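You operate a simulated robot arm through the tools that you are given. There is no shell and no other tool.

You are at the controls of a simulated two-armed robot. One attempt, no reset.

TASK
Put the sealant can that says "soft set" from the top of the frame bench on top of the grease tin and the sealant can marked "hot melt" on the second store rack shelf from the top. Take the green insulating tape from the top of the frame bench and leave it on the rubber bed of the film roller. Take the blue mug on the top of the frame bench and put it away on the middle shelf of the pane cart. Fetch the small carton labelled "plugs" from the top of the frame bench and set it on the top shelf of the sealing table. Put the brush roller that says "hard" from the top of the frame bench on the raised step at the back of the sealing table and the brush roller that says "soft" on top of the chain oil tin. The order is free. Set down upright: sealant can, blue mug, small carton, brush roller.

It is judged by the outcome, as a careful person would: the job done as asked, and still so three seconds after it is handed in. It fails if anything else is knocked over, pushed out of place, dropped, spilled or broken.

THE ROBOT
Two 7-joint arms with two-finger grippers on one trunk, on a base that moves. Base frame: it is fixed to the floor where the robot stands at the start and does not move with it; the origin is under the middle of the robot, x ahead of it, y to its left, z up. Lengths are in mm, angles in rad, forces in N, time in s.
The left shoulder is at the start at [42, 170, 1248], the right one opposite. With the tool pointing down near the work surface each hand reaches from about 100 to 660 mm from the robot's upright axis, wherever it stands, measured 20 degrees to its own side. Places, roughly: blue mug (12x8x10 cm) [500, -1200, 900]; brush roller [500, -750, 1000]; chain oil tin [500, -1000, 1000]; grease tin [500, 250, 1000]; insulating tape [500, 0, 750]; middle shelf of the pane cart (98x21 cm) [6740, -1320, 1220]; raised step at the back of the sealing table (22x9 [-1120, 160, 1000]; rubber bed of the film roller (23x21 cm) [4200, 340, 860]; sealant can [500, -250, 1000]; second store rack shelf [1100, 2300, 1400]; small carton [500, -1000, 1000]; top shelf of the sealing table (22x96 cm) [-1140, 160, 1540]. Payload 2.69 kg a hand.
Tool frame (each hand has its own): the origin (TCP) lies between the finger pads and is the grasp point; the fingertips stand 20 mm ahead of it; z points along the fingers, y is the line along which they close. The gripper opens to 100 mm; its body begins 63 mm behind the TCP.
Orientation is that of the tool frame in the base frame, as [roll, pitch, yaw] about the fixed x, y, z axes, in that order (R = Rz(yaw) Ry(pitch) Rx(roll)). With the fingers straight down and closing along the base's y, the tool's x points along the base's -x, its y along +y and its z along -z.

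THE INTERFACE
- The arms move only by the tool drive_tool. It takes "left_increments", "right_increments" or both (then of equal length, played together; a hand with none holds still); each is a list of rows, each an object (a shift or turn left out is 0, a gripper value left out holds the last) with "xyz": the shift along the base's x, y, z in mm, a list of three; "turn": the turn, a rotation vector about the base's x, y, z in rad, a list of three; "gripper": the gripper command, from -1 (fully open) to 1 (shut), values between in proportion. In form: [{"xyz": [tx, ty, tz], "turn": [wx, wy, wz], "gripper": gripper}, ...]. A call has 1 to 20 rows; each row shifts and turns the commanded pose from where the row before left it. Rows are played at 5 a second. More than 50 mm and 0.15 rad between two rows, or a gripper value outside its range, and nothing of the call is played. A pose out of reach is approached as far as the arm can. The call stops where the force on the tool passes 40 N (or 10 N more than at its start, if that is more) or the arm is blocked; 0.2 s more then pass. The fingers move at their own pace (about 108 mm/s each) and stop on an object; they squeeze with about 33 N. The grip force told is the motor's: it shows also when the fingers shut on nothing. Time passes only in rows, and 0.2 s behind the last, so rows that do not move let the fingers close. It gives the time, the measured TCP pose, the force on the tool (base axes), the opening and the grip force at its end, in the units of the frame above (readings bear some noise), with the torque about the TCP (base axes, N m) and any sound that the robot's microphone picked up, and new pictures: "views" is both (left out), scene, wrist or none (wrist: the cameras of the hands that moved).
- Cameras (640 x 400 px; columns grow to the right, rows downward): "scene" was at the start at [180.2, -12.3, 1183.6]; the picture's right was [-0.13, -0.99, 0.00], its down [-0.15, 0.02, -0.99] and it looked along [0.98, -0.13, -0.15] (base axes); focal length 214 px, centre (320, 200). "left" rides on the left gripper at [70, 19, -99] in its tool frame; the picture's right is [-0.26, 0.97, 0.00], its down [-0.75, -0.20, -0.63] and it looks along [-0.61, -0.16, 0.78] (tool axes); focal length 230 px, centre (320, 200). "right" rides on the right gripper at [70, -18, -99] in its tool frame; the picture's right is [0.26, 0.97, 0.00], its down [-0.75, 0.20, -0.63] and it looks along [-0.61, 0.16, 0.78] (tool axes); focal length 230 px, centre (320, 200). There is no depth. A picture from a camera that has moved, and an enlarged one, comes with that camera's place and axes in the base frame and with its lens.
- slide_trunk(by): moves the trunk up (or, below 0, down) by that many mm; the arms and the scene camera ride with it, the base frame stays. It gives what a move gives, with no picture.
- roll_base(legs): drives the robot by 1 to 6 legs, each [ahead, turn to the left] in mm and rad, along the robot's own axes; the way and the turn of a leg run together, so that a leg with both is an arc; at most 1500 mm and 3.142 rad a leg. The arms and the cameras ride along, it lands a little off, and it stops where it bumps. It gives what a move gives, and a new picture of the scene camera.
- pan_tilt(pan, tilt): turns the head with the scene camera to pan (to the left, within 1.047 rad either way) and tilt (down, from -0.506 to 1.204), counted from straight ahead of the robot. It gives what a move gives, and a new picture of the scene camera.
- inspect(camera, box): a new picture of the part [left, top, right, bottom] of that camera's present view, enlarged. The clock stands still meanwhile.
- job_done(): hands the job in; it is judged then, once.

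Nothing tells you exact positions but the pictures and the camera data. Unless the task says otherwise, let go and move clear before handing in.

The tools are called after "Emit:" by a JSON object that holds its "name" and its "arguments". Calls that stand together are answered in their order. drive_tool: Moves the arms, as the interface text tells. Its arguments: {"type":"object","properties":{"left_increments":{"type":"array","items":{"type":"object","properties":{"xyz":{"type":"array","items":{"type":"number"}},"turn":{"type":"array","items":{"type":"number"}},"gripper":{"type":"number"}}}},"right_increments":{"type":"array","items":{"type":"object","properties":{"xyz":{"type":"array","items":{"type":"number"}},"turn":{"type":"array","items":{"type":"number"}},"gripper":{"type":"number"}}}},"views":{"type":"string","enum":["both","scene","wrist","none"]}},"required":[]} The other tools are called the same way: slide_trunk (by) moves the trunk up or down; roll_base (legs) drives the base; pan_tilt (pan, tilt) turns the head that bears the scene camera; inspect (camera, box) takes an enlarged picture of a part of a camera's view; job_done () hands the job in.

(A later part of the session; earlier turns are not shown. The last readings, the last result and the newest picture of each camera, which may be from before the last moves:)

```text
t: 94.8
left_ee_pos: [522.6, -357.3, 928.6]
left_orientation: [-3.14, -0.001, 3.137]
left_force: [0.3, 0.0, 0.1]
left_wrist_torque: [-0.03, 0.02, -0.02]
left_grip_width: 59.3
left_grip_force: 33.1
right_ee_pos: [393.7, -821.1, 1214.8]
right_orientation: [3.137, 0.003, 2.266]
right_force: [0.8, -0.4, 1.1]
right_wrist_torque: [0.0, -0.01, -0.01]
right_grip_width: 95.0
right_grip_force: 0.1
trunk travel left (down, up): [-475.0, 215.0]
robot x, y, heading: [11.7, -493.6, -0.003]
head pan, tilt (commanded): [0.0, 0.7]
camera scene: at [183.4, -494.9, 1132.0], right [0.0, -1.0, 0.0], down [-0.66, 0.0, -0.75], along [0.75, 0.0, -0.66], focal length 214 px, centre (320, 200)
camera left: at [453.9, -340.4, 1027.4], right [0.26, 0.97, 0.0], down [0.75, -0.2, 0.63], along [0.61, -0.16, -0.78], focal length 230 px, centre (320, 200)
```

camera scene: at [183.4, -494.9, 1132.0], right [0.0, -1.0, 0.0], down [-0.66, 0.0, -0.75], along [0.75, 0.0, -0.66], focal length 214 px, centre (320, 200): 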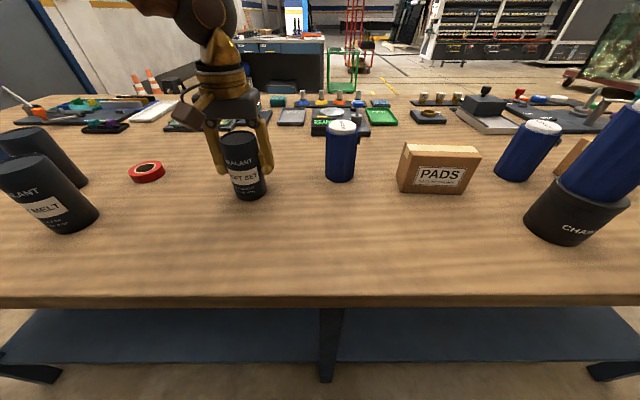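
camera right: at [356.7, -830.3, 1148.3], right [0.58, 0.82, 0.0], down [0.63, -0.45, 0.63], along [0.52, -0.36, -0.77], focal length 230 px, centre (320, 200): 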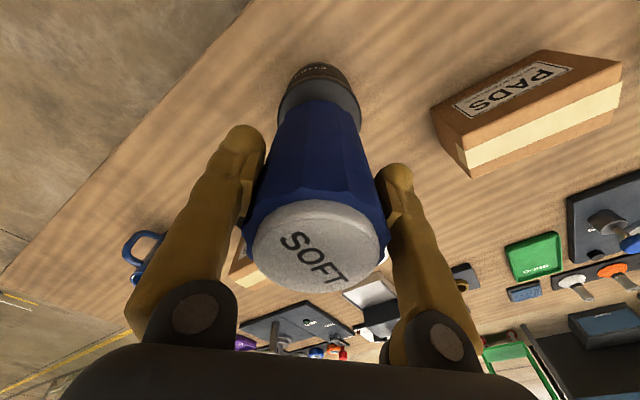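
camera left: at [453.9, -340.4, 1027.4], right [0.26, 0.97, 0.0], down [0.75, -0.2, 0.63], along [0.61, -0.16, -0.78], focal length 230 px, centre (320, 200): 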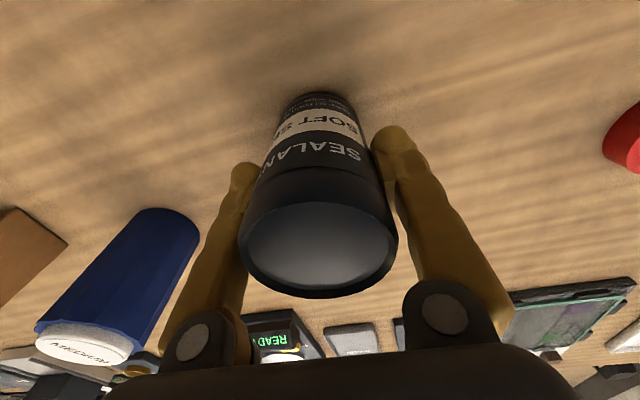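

The soft-set can is held (59 mm). I lift it high and bring it near the robot for the drive.

Emit:
{"name": "drive_tool", "arguments": {"left_increments": [{"xyz": [0, 0, 40]}, {"xyz": [0, 0, 45]}, {"xyz": [0, 0, 45]}, {"xyz": [0, 0, 45]}, {"xyz": [-25, 15, 35]}, {"xyz": [-30, 15, 30]}, {"xyz": [-30, 15, 30]}, {"xyz": [-25, 15, 0]}, {"xyz": [0, 0, 0]}], "views": "wrist"}}

```text
t: 96.8
left_ee_pos: [413.2, -297.7, 1198.7]
left_orientation: [3.14, 0.001, 3.14]
left_force: [0.4, -1.0, -4.6]
left_wrist_torque: [0.0, 0.02, 0.01]
left_grip_width: 59.1
left_grip_force: 32.9
right_ee_pos: [394.3, -820.7, 1213.7]
right_orientation: [3.138, 0.004, 2.265]
right_force: [0.3, 0.2, 0.0]
right_wrist_torque: [0.02, 0.01, 0.02]
right_grip_width: 95.0
right_grip_force: 0.0
trunk travel left (down, up): [-475.0, 215.0]
robot x, y, heading: [5.1, -494.6, -0.001]
head pan, tilt (commanded): [0.0, 0.7]
camera left: at [344.3, -279.7, 1297.6], right [0.26, 0.97, 0.0], down [0.75, -0.2, 0.63], along [0.61, -0.16, -0.78], focal length 230 px, centre (320, 200)
```

left: 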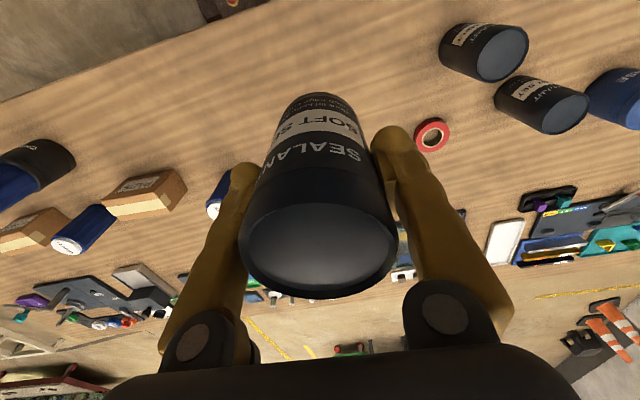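

Can is held securely with ~0.5 kg weight. Now I drive along the aisle to y≈0 (back, turn, ahead, turn back, forward).

Emit:
{"name": "roll_base", "arguments": {"legs": [[-80, 0], [0, 1.571], [490, 0], [0, -1.571], [80, 0]]}}

Emit:
{"name": "pan_tilt", "arguments": {"pan": 0.1, "tilt": 0.7}}

Emit:
{"name": "drive_tool", "arguments": {"left_increments": [{"xyz": [0, 0, 0]}, {"xyz": [0, 0, 0]}], "views": "both"}}

```text
t: 108.9
left_ee_pos: [404.4, 190.2, 1200.7]
left_orientation: [3.141, 0.004, 3.141]
left_force: [-0.4, -0.7, -4.0]
left_wrist_torque: [0.04, -0.01, -0.02]
left_grip_width: 59.1
left_grip_force: 32.5
right_ee_pos: [384.6, -333.3, 1215.9]
right_orientation: [3.134, 0.005, 2.266]
right_force: [0.0, -0.9, -1.0]
right_wrist_torque: [0.06, -0.04, 0.03]
right_grip_width: 95.0
right_grip_force: 0.1
trunk travel left (down, up): [-475.0, 215.0]
robot x, y, heading: [7.3, -2.2, -0.002]
head pan, tilt (commanded): [0.0, 0.7]
camera scene: at [167.0, -2.6, 1133.8], right [0.01, -1.0, 0.0], down [-0.65, 0.0, -0.76], along [0.76, 0.0, -0.65], focal length 214 px, centre (320, 200)
```

scene: 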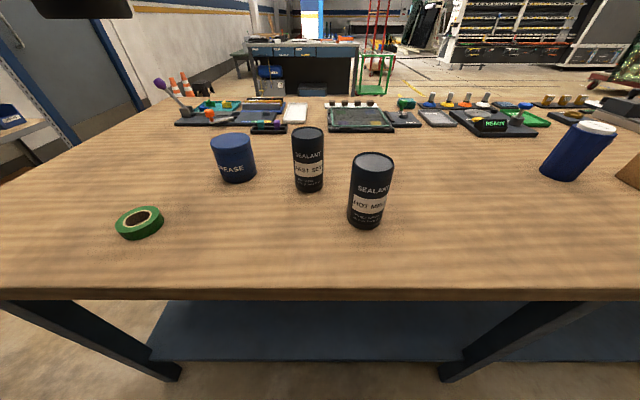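

```text
t: 109.5
left_ee_pos: [402.4, 190.9, 1201.0]
left_orientation: [3.139, 0.006, 3.141]
left_force: [1.3, 0.5, -5.0]
left_wrist_torque: [-0.05, 0.03, 0.0]
left_grip_width: 59.3
left_grip_force: 33.0
right_ee_pos: [383.6, -332.1, 1215.7]
right_orientation: [3.132, 0.005, 2.268]
right_force: [0.6, 0.0, -0.1]
right_wrist_torque: [0.03, 0.04, 0.01]
right_grip_width: 95.1
right_grip_force: 0.0
trunk travel left (down, up): [-475.0, 215.0]
robot x, y, heading: [9.4, -0.6, 0.003]
head pan, tilt (commanded): [0.099, 0.7]
camera scene: at [181.8, 6.6, 1131.5], right [0.1, -0.99, 0.0], down [-0.66, -0.07, -0.75], along [0.75, 0.08, -0.66], focal length 214 px, centre (320, 200)
```

scene: 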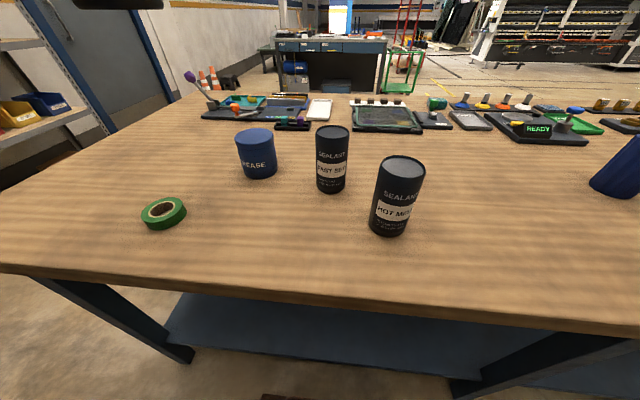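

```text
t: 110.1
left_ee_pos: [398.6, 192.2, 1202.2]
left_orientation: [3.139, 0.009, -3.141]
left_force: [0.4, -0.2, -3.9]
left_wrist_torque: [-0.04, -0.01, 0.01]
left_grip_width: 59.2
left_grip_force: 33.0
right_ee_pos: [378.7, -333.1, 1218.1]
right_orientation: [3.128, 0.009, 2.267]
right_force: [-0.2, -0.1, -0.1]
right_wrist_torque: [-0.01, 0.01, 0.02]
right_grip_width: 95.0
right_grip_force: 0.1
trunk travel left (down, up): [-475.0, 215.0]
robot x, y, heading: [5.2, 2.1, 0.007]
head pan, tilt (commanded): [0.099, 0.7]
camera scene: at [178.1, 7.1, 1132.1], right [0.1, -0.99, 0.0], down [-0.65, -0.07, -0.75], along [0.75, 0.08, -0.66], focal length 214 px, centre (320, 200)
camera left: at [327.5, 209.2, 1300.5], right [0.26, 0.97, 0.0], down [0.74, -0.2, 0.64], along [0.62, -0.16, -0.77], focal length 230 px, centre (320, 200)
```

scene: 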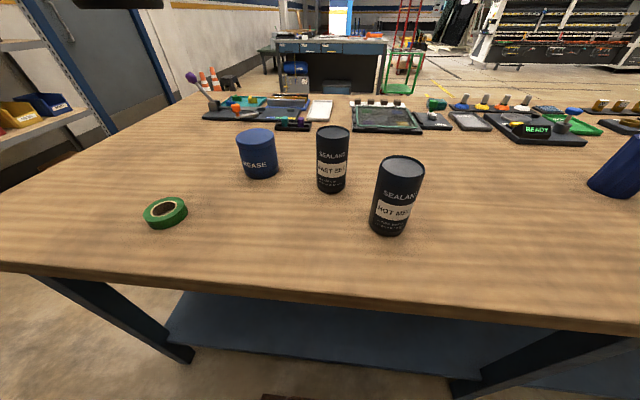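
left: 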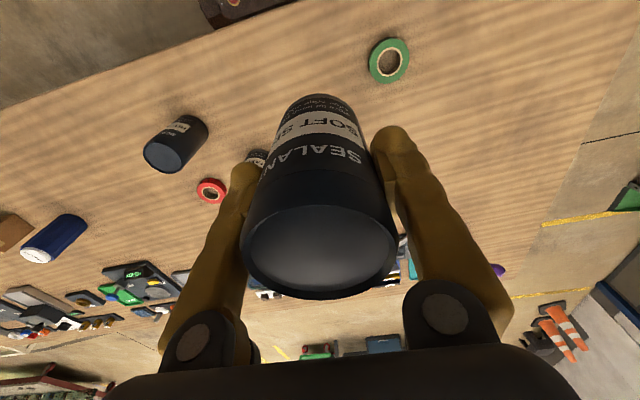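

I need an accurate grease tin position: zoom from two trunk heights to triangulate.

Emit:
{"name": "pan_tilt", "arguments": {"pan": 0.35, "tilt": 0.55}}

Emit:
{"name": "inspect", "arguments": {"camera": "scene", "box": [240, 110, 400, 210]}}

Emit:
{"name": "slide_trunk", "arguments": {"by": 200}}

Emit:
{"name": "pan_tilt", "arguments": {"pan": 0.35, "tilt": 0.75}}

Emit:
{"name": "inspect", "arguments": {"camera": "scene", "box": [240, 110, 400, 210]}}

```text
t: 110.9
left_ee_pos: [398.7, 191.4, 1203.8]
left_orientation: [3.138, 0.01, 3.141]
left_force: [0.3, 0.6, -4.2]
left_wrist_torque: [-0.05, 0.0, 0.0]
left_grip_width: 59.1
left_grip_force: 33.1
right_ee_pos: [380.2, -332.8, 1217.6]
right_orientation: [3.129, 0.009, 2.265]
right_force: [0.2, -1.2, -0.8]
right_wrist_torque: [-0.02, 0.0, 0.02]
right_grip_width: 94.8
right_grip_force: 0.1
trunk travel left (down, up): [-475.0, 215.0]
robot x, y, heading: [6.9, -4.1, 0.007]
head pan, tilt (commanded): [0.351, 0.55]
camera scene: at [178.5, 29.2, 1145.1], right [0.35, -0.94, -0.01], down [-0.51, -0.18, -0.84], along [0.79, 0.3, -0.54], focal length 214 px, centre (320, 200)
```

scene: 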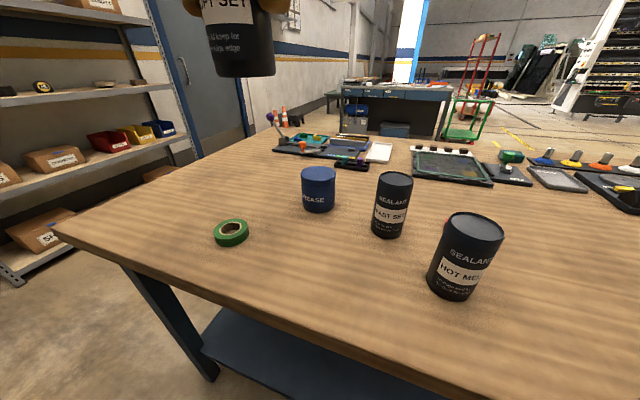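

```text
4.00 times, centred on (320, 160) of scene
camera zoom: at [178.5, 29.2, 1145.1], right [0.35, -0.94, -0.01], down [-0.51, -0.18, -0.84], along [0.79, 0.3, -0.54], focal length 858 px, centre (320, 360)
```

zoom: 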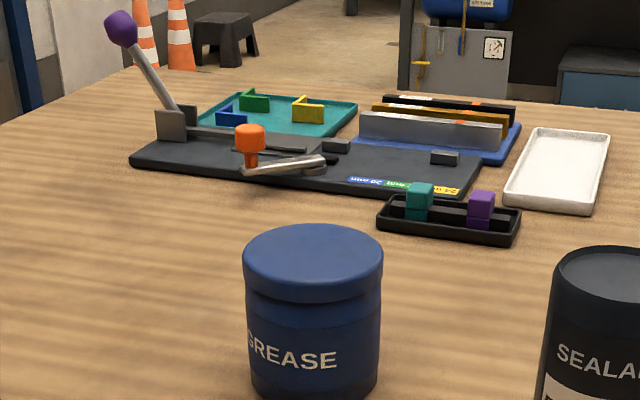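

```text
t: 113.1
left_ee_pos: [398.8, 191.5, 1402.2]
left_orientation: [3.141, 0.011, 3.14]
left_force: [-0.5, -0.5, -4.1]
left_wrist_torque: [0.02, -0.03, 0.02]
left_grip_width: 59.2
left_grip_force: 32.6
right_ee_pos: [379.7, -333.9, 1416.5]
right_orientation: [3.13, 0.011, 2.268]
right_force: [-0.3, 0.6, -0.4]
right_wrist_torque: [-0.01, 0.01, -0.02]
right_grip_width: 95.1
right_grip_force: 0.0
trunk travel left (down, up): [-675.0, 15.0]
robot x, y, heading: [5.5, -3.0, 0.005]
head pan, tilt (commanded): [0.351, 0.55]
```

```text
t: 113.8
left_ee_pos: [399.1, 191.6, 1401.8]
left_orientation: [3.14, 0.01, -3.141]
left_force: [-0.1, 0.7, -4.4]
left_wrist_torque: [0.01, 0.0, 0.0]
left_grip_width: 59.4
left_grip_force: 33.5
right_ee_pos: [380.3, -333.3, 1418.2]
right_orientation: [3.13, 0.009, 2.266]
right_force: [-0.3, -0.5, 0.5]
right_wrist_torque: [0.01, 0.0, -0.02]
right_grip_width: 95.1
right_grip_force: 0.0
trunk travel left (down, up): [-675.0, 15.0]
robot x, y, heading: [7.8, -4.6, 0.009]
head pan, tilt (commanded): [0.351, 0.75]
camera scene: at [175.0, 26.9, 1327.9], right [0.35, -0.94, -0.01], down [-0.65, -0.24, -0.72], along [0.67, 0.26, -0.69], focal length 214 px, centre (320, 200)
```

scene: 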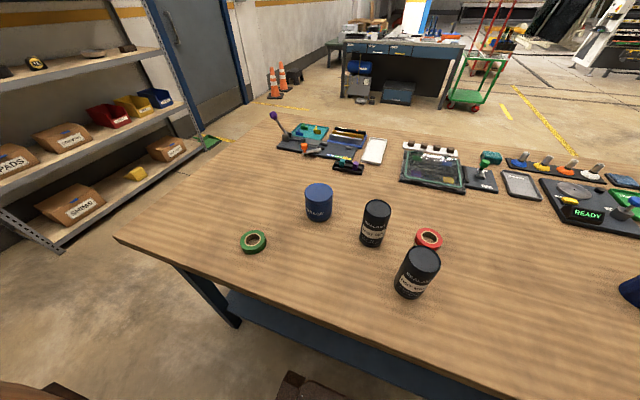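

```text
4.00 times, centred on (320, 160) of scene
camera zoom: at [175.0, 26.9, 1327.9], right [0.35, -0.94, -0.01], down [-0.65, -0.24, -0.72], along [0.67, 0.26, -0.69], focal length 858 px, centre (320, 360)
```

zoom: 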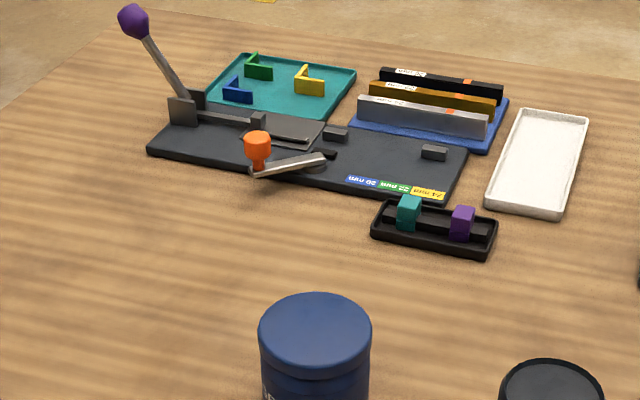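

The grease tin triangulates to about [579,185.5], top z≈940. I lower the trunk again and bring the can above the tin.

Emit:
{"name": "slide_trunk", "arguments": {"by": -200}}

Emit:
{"name": "drive_tool", "arguments": {"left_increments": [{"xyz": [36, -1.2, -25], "turn": [0, 0.002, 0]}, {"xyz": [36, -1.2, -25], "turn": [0, 0.002, 0]}, {"xyz": [36, -1.2, -25], "turn": [0, 0.002, 0]}, {"xyz": [36, -1.2, -25], "turn": [0, 0.002, 0]}, {"xyz": [36, -1.2, -25], "turn": [0, 0.002, 0]}, {"xyz": [0, 0, -20]}, {"xyz": [0, 0, -20]}, {"xyz": [0, 0, 0]}, {"xyz": [0, 0, 0]}]}}

```text
t: 116.0
left_ee_pos: [397.3, 191.6, 1202.7]
left_orientation: [-3.14, 0.011, -3.141]
left_force: [-0.4, -0.8, -5.0]
left_wrist_torque: [0.02, -0.01, 0.05]
left_grip_width: 59.4
left_grip_force: 32.5
right_ee_pos: [380.5, -332.4, 1218.4]
right_orientation: [3.128, 0.01, 2.267]
right_force: [0.6, 1.0, -0.3]
right_wrist_torque: [-0.02, -0.01, 0.04]
right_grip_width: 94.9
right_grip_force: 0.1
trunk travel left (down, up): [-475.0, 215.0]
robot x, y, heading: [4.0, -3.6, 0.004]
head pan, tilt (commanded): [0.351, 0.75]
```

```text
t: 118.0
left_ee_pos: [578.2, 186.4, 1037.2]
left_orientation: [-3.142, 0.0, 3.14]
left_force: [0.2, -0.6, -3.8]
left_wrist_torque: [-0.03, 0.01, 0.02]
left_grip_width: 59.3
left_grip_force: 33.1
right_ee_pos: [381.1, -332.3, 1217.5]
right_orientation: [3.128, 0.01, 2.267]
right_force: [-0.3, 0.0, -0.3]
right_wrist_torque: [-0.02, 0.0, -0.03]
right_grip_width: 95.0
right_grip_force: 0.2
trunk travel left (down, up): [-475.0, 215.0]
robot x, y, heading: [6.2, -2.5, 0.005]
head pan, tilt (commanded): [0.351, 0.75]
camera scene: at [171.9, 26.8, 1127.9], right [0.35, -0.94, -0.01], down [-0.65, -0.24, -0.72], along [0.67, 0.26, -0.69], focal length 214 px, centre (320, 200)
camera left: at [508.5, 202.5, 1135.9], right [0.26, 0.97, 0.0], down [0.75, -0.2, 0.63], along [0.61, -0.16, -0.78], focal length 230 px, centre (320, 200)
```

scene: 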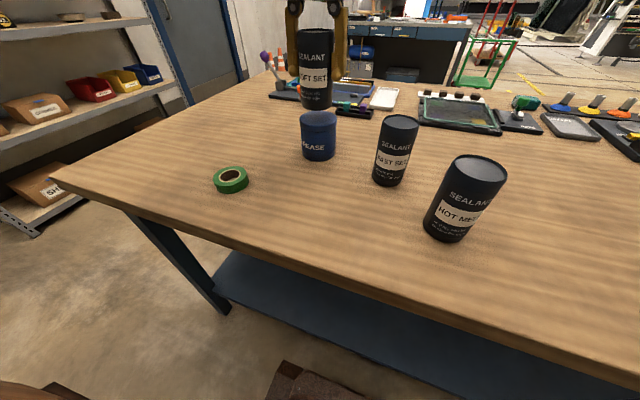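
left: 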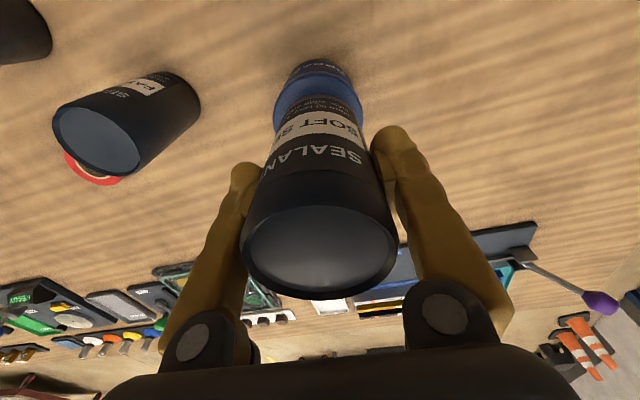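

Emit:
{"name": "pan_tilt", "arguments": {"pan": 0.35, "tilt": 0.4}}

Emit:
{"name": "inspect", "arguments": {"camera": "scene", "box": [240, 120, 400, 220]}}

Emit:
{"name": "inspect", "arguments": {"camera": "left", "box": [240, 40, 400, 140]}}

```text
t: 118.8
left_ee_pos: [577.0, 184.8, 1038.0]
left_orientation: [3.142, -0.001, -3.141]
left_force: [0.4, -0.2, -3.2]
left_wrist_torque: [-0.01, -0.04, -0.03]
left_grip_width: 59.5
left_grip_force: 32.8
right_ee_pos: [380.0, -332.3, 1217.0]
right_orientation: [3.128, 0.011, 2.267]
right_force: [0.3, -0.2, 0.1]
right_wrist_torque: [-0.01, 0.05, 0.02]
right_grip_width: 95.1
right_grip_force: 0.1
trunk travel left (down, up): [-475.0, 215.0]
robot x, y, heading: [6.7, -2.7, 0.005]
head pan, tilt (commanded): [0.351, 0.4]
camera scene: at [181.4, 30.2, 1158.7], right [0.35, -0.94, -0.01], down [-0.38, -0.14, -0.91], along [0.86, 0.32, -0.41], focal length 214 px, centre (320, 200)
```

scene: 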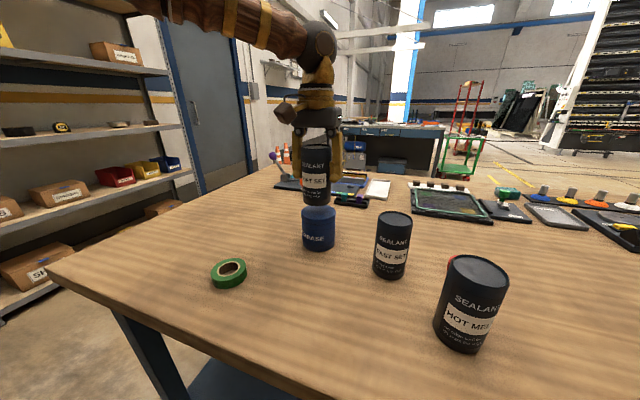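

```text
4.00 times, centred on (320, 170) of scene
camera zoom: at [181.4, 30.2, 1158.7], right [0.35, -0.94, -0.01], down [-0.38, -0.14, -0.91], along [0.86, 0.32, -0.41], focal length 858 px, centre (320, 320)
```

zoom: 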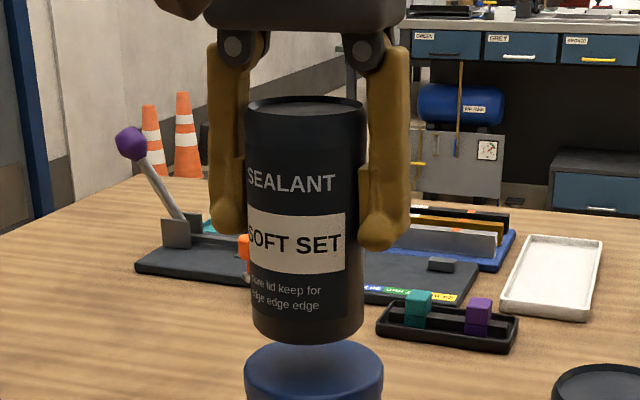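

```text
4.00 times, centred on (320, 90) of left
camera zoom: at [508.2, 202.5, 1136.2], right [0.26, 0.97, 0.0], down [0.75, -0.2, 0.63], along [0.61, -0.16, -0.78], focal length 920 px, centre (320, 640)
```

zoom: 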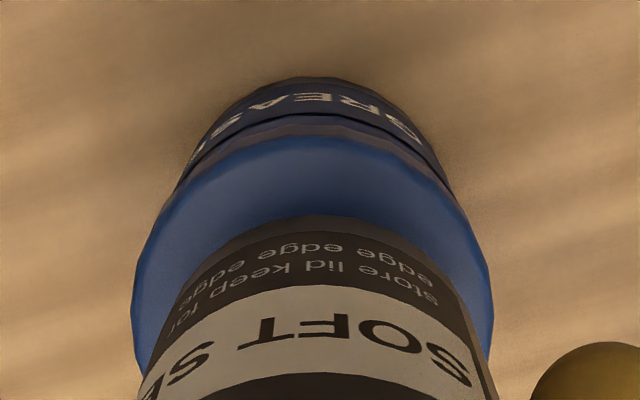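

Small correction of +3, -2.5 mm, then lower until contact near z≈1011.

Emit:
{"name": "drive_tool", "arguments": {"left_increments": [{"xyz": [3, -2.5, -10]}, {"xyz": [0, 0, -10]}, {"xyz": [0, 0, 0]}], "views": "none"}}

Emit:
{"name": "drive_tool", "arguments": {"left_increments": [{"xyz": [0, 0, -3]}, {"xyz": [0, 0, 0]}], "views": "none"}}

Emit:
{"name": "drive_tool", "arguments": {"left_increments": [{"xyz": [0, 0, -2.5]}, {"xyz": [0, 0, 0]}], "views": "none"}}

Emit:
{"name": "inspect", "arguments": {"camera": "scene", "box": [240, 140, 400, 260]}}

```text
t: 119.6
left_ee_pos: [580.8, 181.5, 1018.3]
left_orientation: [3.141, 0.001, 3.141]
left_force: [-0.2, 0.3, -3.9]
left_wrist_torque: [0.01, 0.0, 0.02]
left_grip_width: 59.4
left_grip_force: 33.3
right_ee_pos: [379.4, -332.9, 1217.1]
right_orientation: [3.128, 0.01, 2.268]
right_force: [0.1, 0.0, 0.1]
right_wrist_torque: [0.02, 0.0, -0.01]
right_grip_width: 95.0
right_grip_force: 0.1
trunk travel left (down, up): [-475.0, 215.0]
robot x, y, heading: [6.2, -0.1, 0.005]
head pan, tilt (commanded): [0.351, 0.4]
```

```text
t: 120.2
left_ee_pos: [581.7, 182.8, 1014.9]
left_orientation: [3.141, 0.001, -3.141]
left_force: [0.5, 0.2, -3.4]
left_wrist_torque: [0.02, 0.03, 0.02]
left_grip_width: 59.4
left_grip_force: 32.7
right_ee_pos: [381.9, -331.9, 1217.7]
right_orientation: [3.129, 0.011, 2.267]
right_force: [-0.1, 0.7, -0.7]
right_wrist_torque: [-0.01, 0.01, -0.02]
right_grip_width: 95.0
right_grip_force: 0.0
trunk travel left (down, up): [-475.0, 215.0]
robot x, y, heading: [9.4, -4.3, 0.011]
head pan, tilt (commanded): [0.351, 0.4]
```

```text
t: 120.8
left_ee_pos: [581.3, 182.9, 1012.4]
left_orientation: [-3.141, 0.0, 3.139]
left_force: [-0.2, 1.9, -0.2]
left_wrist_torque: [0.09, -0.08, 0.0]
left_grip_width: 59.2
left_grip_force: 33.2
right_ee_pos: [378.7, -332.0, 1216.6]
right_orientation: [3.13, 0.01, 2.266]
right_force: [0.0, -0.3, -0.1]
right_wrist_torque: [0.01, -0.02, -0.02]
right_grip_width: 95.1
right_grip_force: 0.1
trunk travel left (down, up): [-475.0, 215.0]
robot x, y, heading: [9.2, -2.9, 0.002]
head pan, tilt (commanded): [0.351, 0.4]
```

```text
3.33 times, centred on (320, 200) of scene
camera zoom: at [181.0, 30.2, 1158.9], right [0.35, -0.94, -0.01], down [-0.38, -0.14, -0.91], along [0.86, 0.32, -0.4], focal length 715 px, centre (320, 200)
```

zoom: 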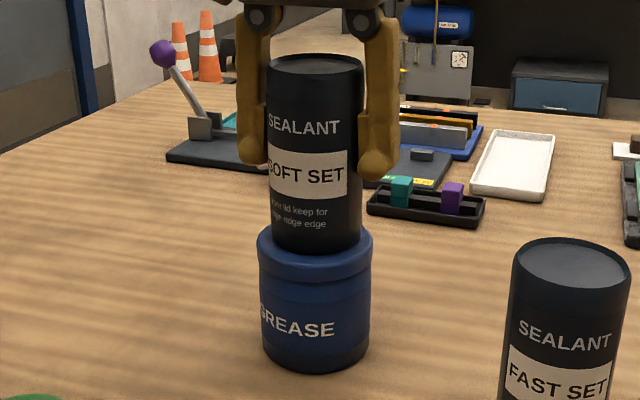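

Contact just made and the can is centred on the grease tin. I ease 1 mm down, release, and lift straight up.

Emit:
{"name": "drive_tool", "arguments": {"left_increments": [{"xyz": [0, 0, -1]}, {"gripper": 0.0}, {"gripper": -0.4}, {"gripper": -0.7}, {"gripper": -0.95}, {"gripper": -0.95}], "views": "none"}}

Emit:
{"name": "drive_tool", "arguments": {"left_increments": [{"xyz": [0, 0, 30]}, {"xyz": [0, 0, 45]}, {"xyz": [0, 0, 45]}, {"xyz": [0, 0, 45]}, {"xyz": [-40, 5, 20]}, {"xyz": [-45, 5, 0]}, {"xyz": [-45, 5, 0]}, {"xyz": [0, 0, 0]}]}}

```text
t: 122.2
left_ee_pos: [582.4, 182.4, 1010.3]
left_orientation: [3.14, 0.001, -3.141]
left_force: [0.4, -0.2, 0.2]
left_wrist_torque: [-0.02, -0.02, 0.0]
left_grip_width: 97.3
left_grip_force: 0.0
right_ee_pos: [378.5, -332.2, 1217.8]
right_orientation: [3.13, 0.011, 2.266]
right_force: [-0.2, -0.1, -0.1]
right_wrist_torque: [0.0, -0.01, -0.05]
right_grip_width: 95.1
right_grip_force: 0.1
trunk travel left (down, up): [-475.0, 215.0]
robot x, y, heading: [9.5, -3.5, 0.007]
head pan, tilt (commanded): [0.351, 0.4]
```

```text
t: 124.0
left_ee_pos: [452.4, 196.5, 1195.0]
left_orientation: [3.14, -0.002, -3.141]
left_force: [0.5, 0.3, 0.9]
left_wrist_torque: [0.0, 0.04, 0.01]
left_grip_width: 97.4
left_grip_force: 0.1
right_ee_pos: [381.2, -333.7, 1216.4]
right_orientation: [3.131, 0.009, 2.268]
right_force: [-0.4, 0.1, 0.2]
right_wrist_torque: [0.01, 0.01, 0.02]
right_grip_width: 94.9
right_grip_force: 0.1
trunk travel left (down, up): [-475.0, 215.0]
robot x, y, heading: [4.7, -4.0, 0.003]
head pan, tilt (commanded): [0.351, 0.4]
camera scene: at [182.0, 29.7, 1158.7], right [0.35, -0.94, -0.01], down [-0.38, -0.14, -0.91], along [0.86, 0.32, -0.4], focal length 214 px, centre (320, 200)
camera left: at [383.3, 214.1, 1294.5], right [0.26, 0.97, 0.0], down [0.75, -0.2, 0.63], along [0.61, -0.16, -0.78], focal length 230 px, centre (320, 200)
```

scene: 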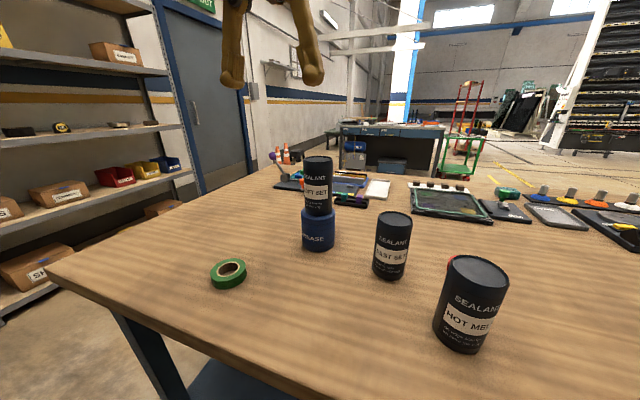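
left: 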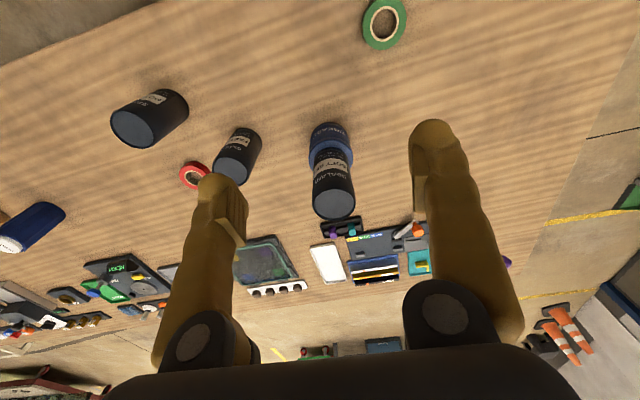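

Soft-set can is on the grease tin. Next I'll take the hot-melt can (≈[435,-78]) with the right hand tilted 45° (for the rack shelf) and the green tape with the left. I back the base 120 mm to get room for the tilted wrist.

Emit:
{"name": "roll_base", "arguments": {"legs": [[-120, 0]]}}

Emit:
{"name": "drive_tool", "arguments": {"right_increments": [{"xyz": [0, 10, 0], "turn": [0, 0, 0.145]}, {"xyz": [0, 20, 0], "turn": [0, 0, 0.145]}, {"xyz": [0, 20, 0], "turn": [0, 0, 0.145]}, {"xyz": [0, 20, 0], "turn": [0, 0, 0.145]}, {"xyz": [0, 20, 0], "turn": [0, 0, 0.145]}, {"xyz": [0, 20, 0], "turn": [0, 0, 0.145]}, {"xyz": [5, 20, -10], "turn": [0, -0.131, 0]}, {"xyz": [5, 20, -10], "turn": [0, -0.131, 0]}, {"xyz": [5, 20, -10], "turn": [0, -0.131, 0]}, {"xyz": [5, 20, -10], "turn": [0, -0.131, 0]}, {"xyz": [5, 20, -10], "turn": [0, -0.131, 0]}, {"xyz": [5, 20, -10], "turn": [0, -0.131, 0]}, {"xyz": [0, 0, 0], "gripper": -1}]}}

```text
t: 125.2
left_ee_pos: [331.5, 196.4, 1195.2]
left_orientation: [3.14, 0.002, -3.139]
left_force: [-0.2, 0.6, -0.5]
left_wrist_torque: [-0.01, -0.04, 0.03]
left_grip_width: 97.6
left_grip_force: 0.0
right_ee_pos: [259.8, -332.5, 1217.6]
right_orientation: [3.129, 0.01, 2.268]
right_force: [-0.6, -0.7, 0.7]
right_wrist_torque: [0.05, -0.04, -0.02]
right_grip_width: 94.8
right_grip_force: 0.0
trunk travel left (down, up): [-475.0, 215.0]
robot x, y, heading: [-114.5, -2.7, 0.007]
head pan, tilt (commanded): [0.351, 0.4]
camera scene: at [60.4, 29.7, 1159.0], right [0.35, -0.94, -0.01], down [-0.38, -0.14, -0.92], along [0.86, 0.32, -0.4], focal length 214 px, centre (320, 200)
```

scene: 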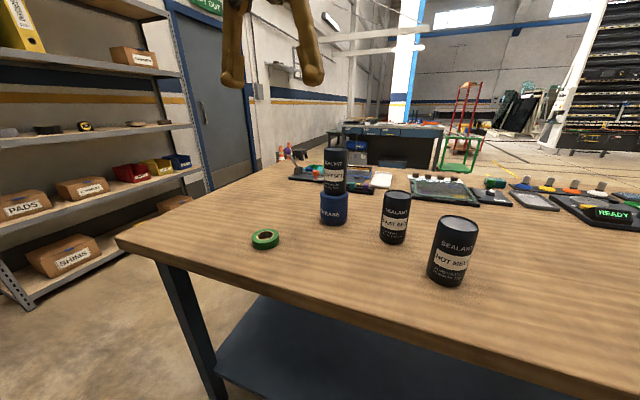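

```text
t: 128.0
left_ee_pos: [313.0, 197.8, 1202.9]
left_orientation: [3.138, 0.019, -3.141]
left_force: [-0.7, 1.2, 0.5]
left_wrist_torque: [0.01, -0.01, -0.01]
left_grip_width: 97.8
left_grip_force: 0.0
right_ee_pos: [314.3, -119.4, 1137.8]
right_orientation: [3.114, 0.809, 3.14]
right_force: [-1.2, 0.2, 0.3]
right_wrist_torque: [0.01, -0.03, -0.01]
right_grip_width: 100.0
right_grip_force: 0.1
right hand out of reach, approached as far as the arm can: row 5, 6, 7, 8, 9
trunk travel left (down, up): [-475.0, 215.0]
robot x, y, heading: [-114.7, -3.3, 0.011]
head pan, tilt (commanded): [0.351, 0.4]
camera scene: at [60.5, 29.6, 1159.0], right [0.35, -0.94, -0.01], down [-0.38, -0.14, -0.92], along [0.86, 0.32, -0.4], focal length 214 px, centre (320, 200)
camera right: at [193.7, -139.6, 1154.6], right [-0.2, 0.97, -0.17], down [0.06, 0.18, 0.98], along [0.98, 0.18, -0.09], focal length 230 px, centre (320, 200)
```

scene: 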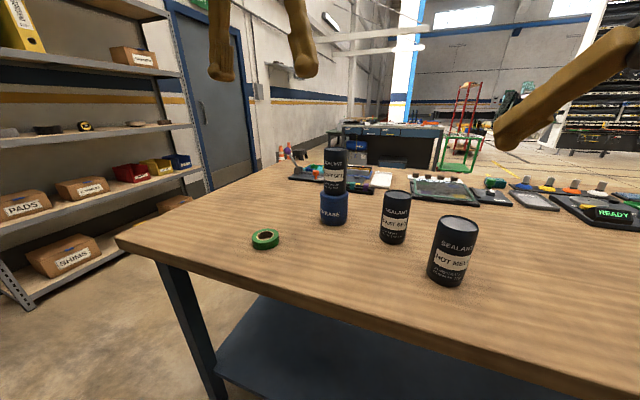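
right: 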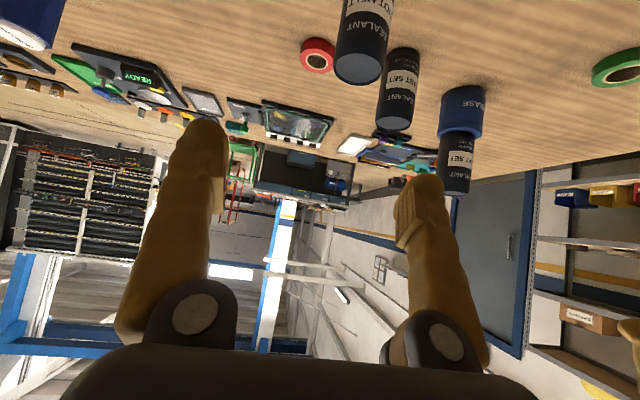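

The 45° posture works. Hot melt estimates agree around [441,-76]; I move to the pre-grasp point up-and-back along the finger direction.

Emit:
{"name": "drive_tool", "arguments": {"right_increments": [{"xyz": [12, 14, -38], "turn": [-0.006, 0, -0.006]}, {"xyz": [12, 14, -38], "turn": [-0.006, 0, -0.006]}, {"xyz": [13, 15, -39], "turn": [-0.006, 0, -0.006]}, {"xyz": [0, 0, 0]}, {"xyz": [0, 0, 0]}]}}

```text
t: 129.2
left_ee_pos: [315.2, 199.3, 1202.8]
left_orientation: [3.14, 0.016, -3.141]
left_force: [-0.4, -0.1, 0.0]
left_wrist_torque: [-0.01, 0.02, -0.01]
left_grip_width: 97.4
left_grip_force: 0.1
right_ee_pos: [360.9, -76.8, 1029.4]
right_orientation: [3.126, 0.815, 3.123]
right_force: [0.5, 0.0, 0.4]
right_wrist_torque: [-0.05, -0.01, 0.03]
right_grip_width: 100.1
right_grip_force: 0.1
trunk travel left (down, up): [-475.0, 215.0]
robot x, y, heading: [-113.4, -1.8, 0.008]
head pan, tilt (commanded): [0.351, 0.4]
camera scene: at [61.9, 30.0, 1158.8], right [0.35, -0.94, -0.01], down [-0.38, -0.14, -0.91], along [0.86, 0.32, -0.4], focal length 214 px, centre (320, 200)
camera right: at [238.5, -92.7, 1045.7], right [-0.17, 0.97, -0.18], down [0.06, 0.19, 0.98], along [0.98, 0.16, -0.09], focal length 230 px, centre (320, 200)
```

scene: 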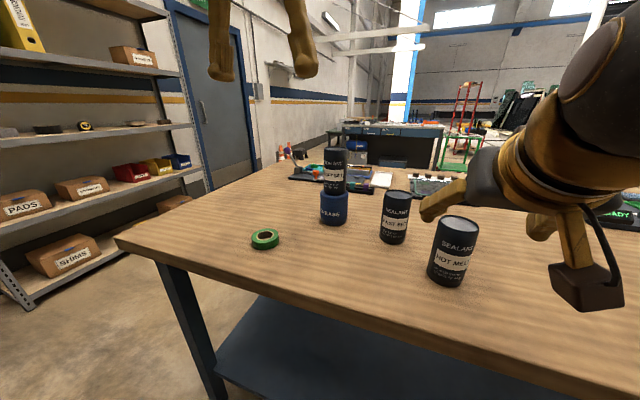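
right: 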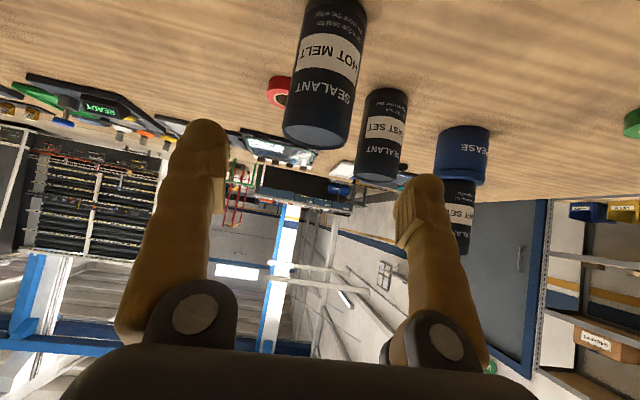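

The can lies at ≈[441,-74]. I approach along the finger direction to the grasp point.

Emit:
{"name": "drive_tool", "arguments": {"right_increments": [{"xyz": [0, 2, -20]}, {"xyz": [26, 0, -25]}, {"xyz": [27, 0, -26]}, {"xyz": [27, 0, -26]}, {"xyz": [0, 0, 0]}]}}

```text
t: 130.4
left_ee_pos: [312.3, 198.0, 1203.3]
left_orientation: [3.14, 0.017, -3.14]
left_force: [-0.3, 0.3, -0.3]
left_wrist_torque: [-0.02, 0.01, -0.01]
left_grip_width: 97.2
left_grip_force: 0.1
right_ee_pos: [433.5, -77.1, 925.9]
right_orientation: [3.136, 0.807, 3.126]
right_force: [-0.3, 1.0, -0.4]
right_wrist_torque: [0.02, -0.01, -0.01]
right_grip_width: 100.2
right_grip_force: 0.0
trunk travel left (down, up): [-475.0, 215.0]
robot x, y, heading: [-117.3, -2.7, 0.006]
head pan, tilt (commanded): [0.351, 0.4]
camera scene: at [60.6, 29.7, 1159.0], right [0.35, -0.94, -0.01], down [-0.38, -0.14, -0.92], along [0.86, 0.32, -0.4], focal length 214 px, centre (320, 200)
camera right: at [313.3, -94.2, 943.5], right [-0.17, 0.97, -0.18], down [0.07, 0.2, 0.98], along [0.98, 0.15, -0.1], focal length 230 px, centre (320, 200)
```

scene: 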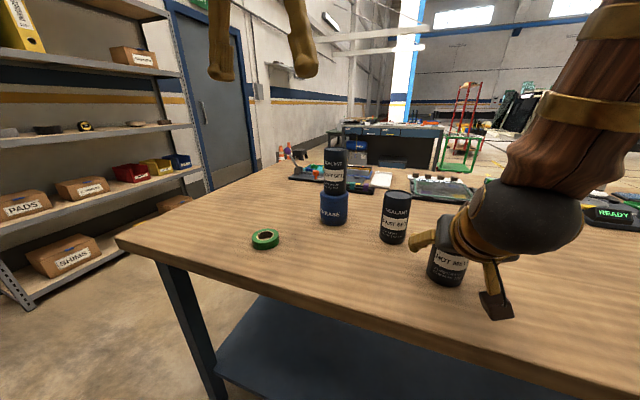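
right: 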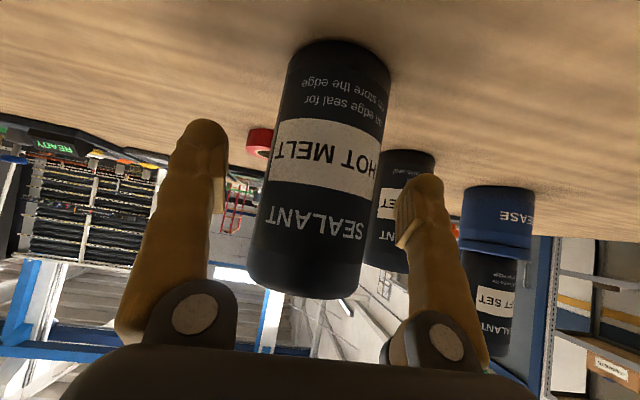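

The can is between the fingers at the right depth. Closing the right gripper.

Emit:
{"name": "drive_tool", "arguments": {"right_increments": [{"gripper": 1}, {"gripper": 1}, {"gripper": 1}, {"gripper": 1}], "views": "none"}}

```text
t: 131.4
left_ee_pos: [314.3, 196.6, 1202.4]
left_orientation: [3.137, 0.019, -3.14]
left_force: [0.6, -0.1, -0.3]
left_wrist_torque: [0.01, -0.02, 0.03]
left_grip_width: 97.4
left_grip_force: 0.0
right_ee_pos: [434.0, -78.2, 924.9]
right_orientation: [3.136, 0.806, 3.126]
right_force: [0.3, -1.9, 0.5]
right_wrist_torque: [-0.11, -0.06, -0.01]
right_grip_width: 58.7
right_grip_force: 33.2
trunk travel left (down, up): [-475.0, 215.0]
robot x, y, heading: [-112.6, -1.6, 0.006]
head pan, tilt (commanded): [0.351, 0.4]
```

Gripped. I lift the can straight up and pull it in toward the robot's right.

Emit:
{"name": "drive_tool", "arguments": {"right_increments": [{"xyz": [0, 0, 35]}, {"xyz": [0, 0, 45]}, {"xyz": [0, 0, 45]}, {"xyz": [0, -10, 45]}, {"xyz": [-20, -25, 30]}, {"xyz": [-30, -25, 20]}, {"xyz": [-30, -25, 20]}, {"xyz": [-25, -25, 0]}, {"xyz": [0, 0, 0]}]}}

```text
t: 132.3
left_ee_pos: [291.1, 196.4, 1210.9]
left_orientation: [3.139, 0.04, -3.141]
left_force: [-0.1, -0.7, 0.3]
left_wrist_torque: [-0.01, -0.06, 0.01]
left_grip_width: 97.6
left_grip_force: 0.1
right_ee_pos: [355.5, -95.4, 939.9]
right_orientation: [3.112, 0.556, 3.07]
right_force: [-1.1, 0.5, -4.1]
right_wrist_torque: [-0.01, -0.05, 0.03]
right_grip_width: 58.9
right_grip_force: 32.7
trunk travel left (down, up): [-475.0, 215.0]
robot x, y, heading: [-113.2, -5.3, 0.004]
head pan, tilt (commanded): [0.351, 0.4]
stopped in row 4 (right hand): the arm was blocked; the commanded pose is now the measured one
camera scene: at [58.3, 29.5, 1159.4], right [0.35, -0.94, -0.01], down [-0.38, -0.14, -0.92], along [0.86, 0.32, -0.4], focal length 214 px, centre (320, 200)
camera right: at [241.9, -107.7, 984.8], right [-0.16, 0.98, -0.11], down [0.31, 0.16, 0.94], along [0.94, 0.12, -0.33], focal length 230 px, centre (320, 200)
```

scene: 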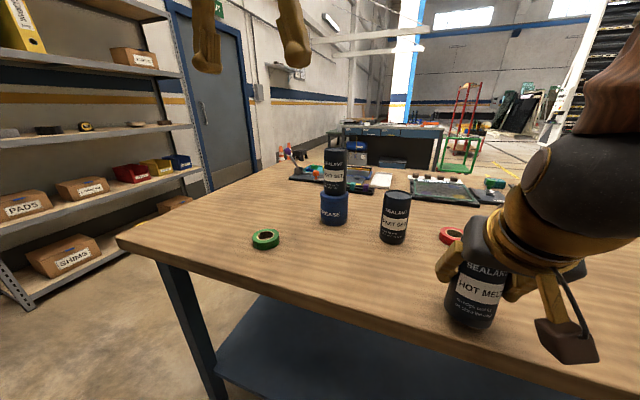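
right: 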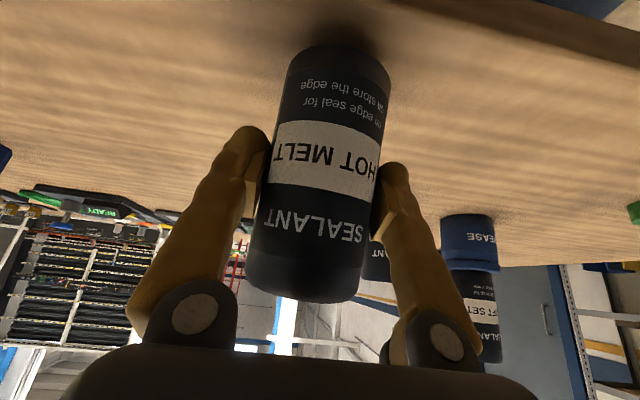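

The arm got blocked mid-lift and the hand swung back and tilted, though the can is still held and clear. I'll raise gently in small steps to see how it responds.

Emit:
{"name": "drive_tool", "arguments": {"right_increments": [{"xyz": [0, -5, 15]}, {"xyz": [0, -5, 15]}, {"xyz": [0, 0, 0]}], "views": "none"}}

```text
t: 133.1
left_ee_pos: [295.3, 198.3, 1209.3]
left_orientation: [3.138, 0.033, -3.141]
left_force: [0.6, -0.5, -0.6]
left_wrist_torque: [-0.01, 0.02, 0.0]
left_grip_width: 97.3
left_grip_force: 0.0
right_ee_pos: [360.7, -103.3, 969.6]
right_orientation: [3.106, 0.557, 3.063]
right_force: [0.0, -0.1, -4.5]
right_wrist_torque: [0.02, 0.02, 0.01]
right_grip_width: 58.9
right_grip_force: 33.7
trunk travel left (down, up): [-475.0, 215.0]
robot x, y, heading: [-111.7, 1.6, 0.006]
head pan, tilt (commanded): [0.351, 0.4]
```

It now moves freely. I continue up and to the right in moderate steps.

Emit:
{"name": "drive_tool", "arguments": {"right_increments": [{"xyz": [0, -8, 25]}, {"xyz": [0, -8, 25]}, {"xyz": [0, -8, 25]}, {"xyz": [0, -8, 25]}, {"xyz": [0, -10, 25]}, {"xyz": [0, -10, 25]}, {"xyz": [0, -10, 25]}, {"xyz": [0, 0, 0]}], "views": "scene"}}

```text
t: 134.9
left_ee_pos: [294.5, 197.4, 1208.5]
left_orientation: [3.138, 0.033, -3.141]
left_force: [-0.1, -0.1, 0.5]
left_wrist_torque: [-0.02, 0.0, -0.03]
left_grip_width: 97.4
left_grip_force: 0.1
right_ee_pos: [359.7, -165.0, 1144.7]
right_orientation: [3.116, 0.562, 3.075]
right_force: [-0.3, -0.5, -4.8]
right_wrist_torque: [-0.01, 0.03, 0.0]
right_grip_width: 58.6
right_grip_force: 33.3
trunk travel left (down, up): [-475.0, 215.0]
robot x, y, heading: [-113.5, -2.1, 0.003]
head pan, tilt (commanded): [0.351, 0.4]
camera scene: at [61.9, 29.8, 1158.8], right [0.35, -0.94, -0.01], down [-0.38, -0.14, -0.91], along [0.86, 0.32, -0.4], focal length 214 px, centre (320, 200)
```

scene: 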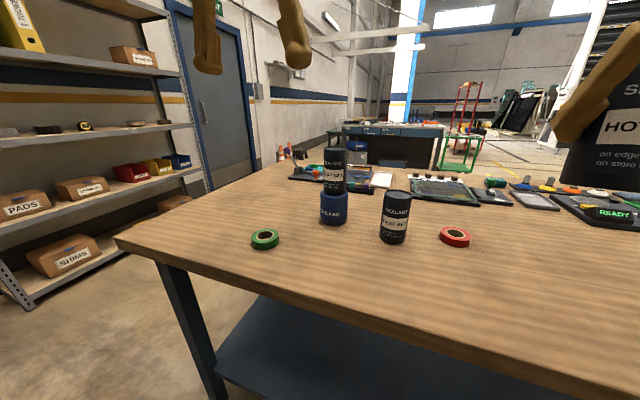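

The hot-melt can is safely up. Now the left hand goes above the green tape at ≈[416,300].

Emit:
{"name": "drive_tool", "arguments": {"left_increments": [{"xyz": [20.3, 17.2, -34], "turn": [0, 0.0055, 0], "gripper": -1}, {"xyz": [20.3, 17.2, -34], "turn": [0, 0.0055, 0]}, {"xyz": [20.3, 17.2, -34], "turn": [0, 0.0055, 0]}, {"xyz": [20.3, 17.2, -34], "turn": [0, 0.0055, 0]}, {"xyz": [20.3, 17.2, -34], "turn": [0, 0.0055, 0]}, {"xyz": [20.3, 17.2, -34], "turn": [0, 0.0055, 0]}, {"xyz": [0, 0, 0]}, {"xyz": [0, 0, 0]}]}}

```text
t: 136.7
left_ee_pos: [416.5, 300.1, 1003.5]
left_orientation: [3.139, -0.001, 3.141]
left_force: [0.8, -0.4, 0.1]
left_wrist_torque: [-0.01, -0.01, 0.01]
left_grip_width: 99.8
left_grip_force: 0.1
right_ee_pos: [360.8, -164.7, 1143.6]
right_orientation: [3.114, 0.56, 3.08]
right_force: [0.2, -0.1, -4.6]
right_wrist_torque: [0.03, 0.03, -0.02]
right_grip_width: 58.4
right_grip_force: 33.1
trunk travel left (down, up): [-475.0, 215.0]
robot x, y, heading: [-116.6, 0.1, 0.01]
head pan, tilt (commanded): [0.351, 0.4]
camera scene: at [62.0, 29.8, 1158.8], right [0.35, -0.94, -0.01], down [-0.38, -0.14, -0.91], along [0.86, 0.32, -0.4], focal length 214 px, centre (320, 200)
camera left: at [348.1, 318.2, 1103.3], right [0.26, 0.97, 0.0], down [0.75, -0.2, 0.63], along [0.61, -0.16, -0.78], focal length 230 px, centre (320, 200)
```

scene: 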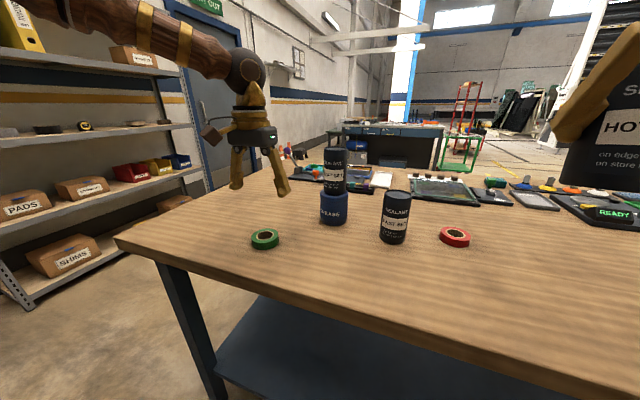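
left: 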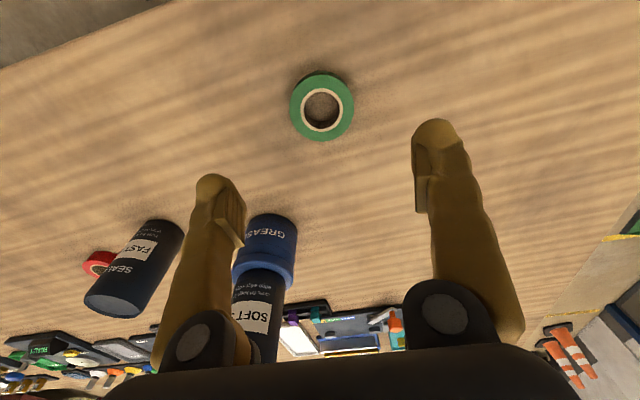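

The tape is at ≈[416,302.5], about 61 mm across. I descend over it with fingertips just above the bench.

Emit:
{"name": "drive_tool", "arguments": {"left_increments": [{"xyz": [0, 2.4, -29]}, {"xyz": [0, 0, -29]}, {"xyz": [0, 0, -29]}, {"xyz": [0, 0, -29]}, {"xyz": [0, 0, 0]}], "views": "wrist"}}

```text
t: 137.9
left_ee_pos: [416.3, 302.5, 887.8]
left_orientation: [3.141, 0.0, -3.14]
left_force: [0.1, -0.9, 0.3]
left_wrist_torque: [0.0, 0.01, 0.0]
left_grip_width: 99.8
left_grip_force: 0.1
right_ee_pos: [359.6, -164.9, 1143.5]
right_orientation: [3.116, 0.562, 3.076]
right_force: [-0.3, -0.5, -4.0]
right_wrist_torque: [-0.01, 0.02, -0.06]
right_grip_width: 58.7
right_grip_force: 33.0
trunk travel left (down, up): [-475.0, 215.0]
robot x, y, heading: [-113.0, -4.7, 0.005]
head pan, tilt (commanded): [0.351, 0.4]
camera left: at [346.1, 320.1, 986.8], right [0.26, 0.97, 0.0], down [0.75, -0.2, 0.63], along [0.61, -0.16, -0.78], focal length 230 px, centre (320, 200)
```

left: 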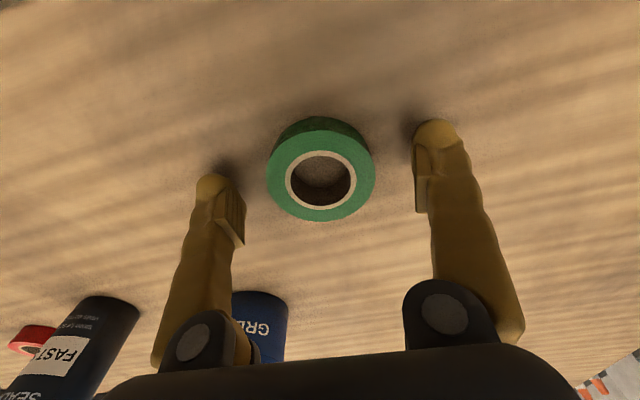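

The tape is centred. I go 5 mm lower and close.

Emit:
{"name": "drive_tool", "arguments": {"left_increments": [{"xyz": [0, 0, -5]}, {"xyz": [0, 0, 0]}, {"gripper": 1}, {"gripper": 1}, {"gripper": 1}, {"gripper": 1}], "views": "wrist"}}

```text
t: 139.3
left_ee_pos: [416.6, 302.5, 883.5]
left_orientation: [3.141, -0.002, -3.14]
left_force: [-0.1, -0.1, 0.3]
left_wrist_torque: [0.0, -0.01, 0.01]
left_grip_width: 59.9
left_grip_force: 33.2
right_ee_pos: [360.9, -163.7, 1144.9]
right_orientation: [3.117, 0.561, 3.078]
right_force: [0.0, 0.2, -3.8]
right_wrist_torque: [0.0, -0.02, 0.01]
right_grip_width: 58.6
right_grip_force: 32.9
trunk travel left (down, up): [-475.0, 215.0]
robot x, y, heading: [-115.0, -5.1, 0.009]
head pan, tilt (commanded): [0.351, 0.4]
camera left: at [346.7, 320.2, 982.0], right [0.26, 0.97, 0.0], down [0.75, -0.2, 0.63], along [0.61, -0.16, -0.78], focal length 230 px, centre (320, 200)
```

left: 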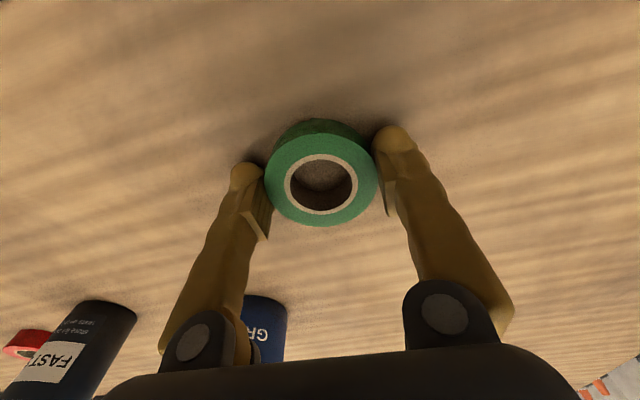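

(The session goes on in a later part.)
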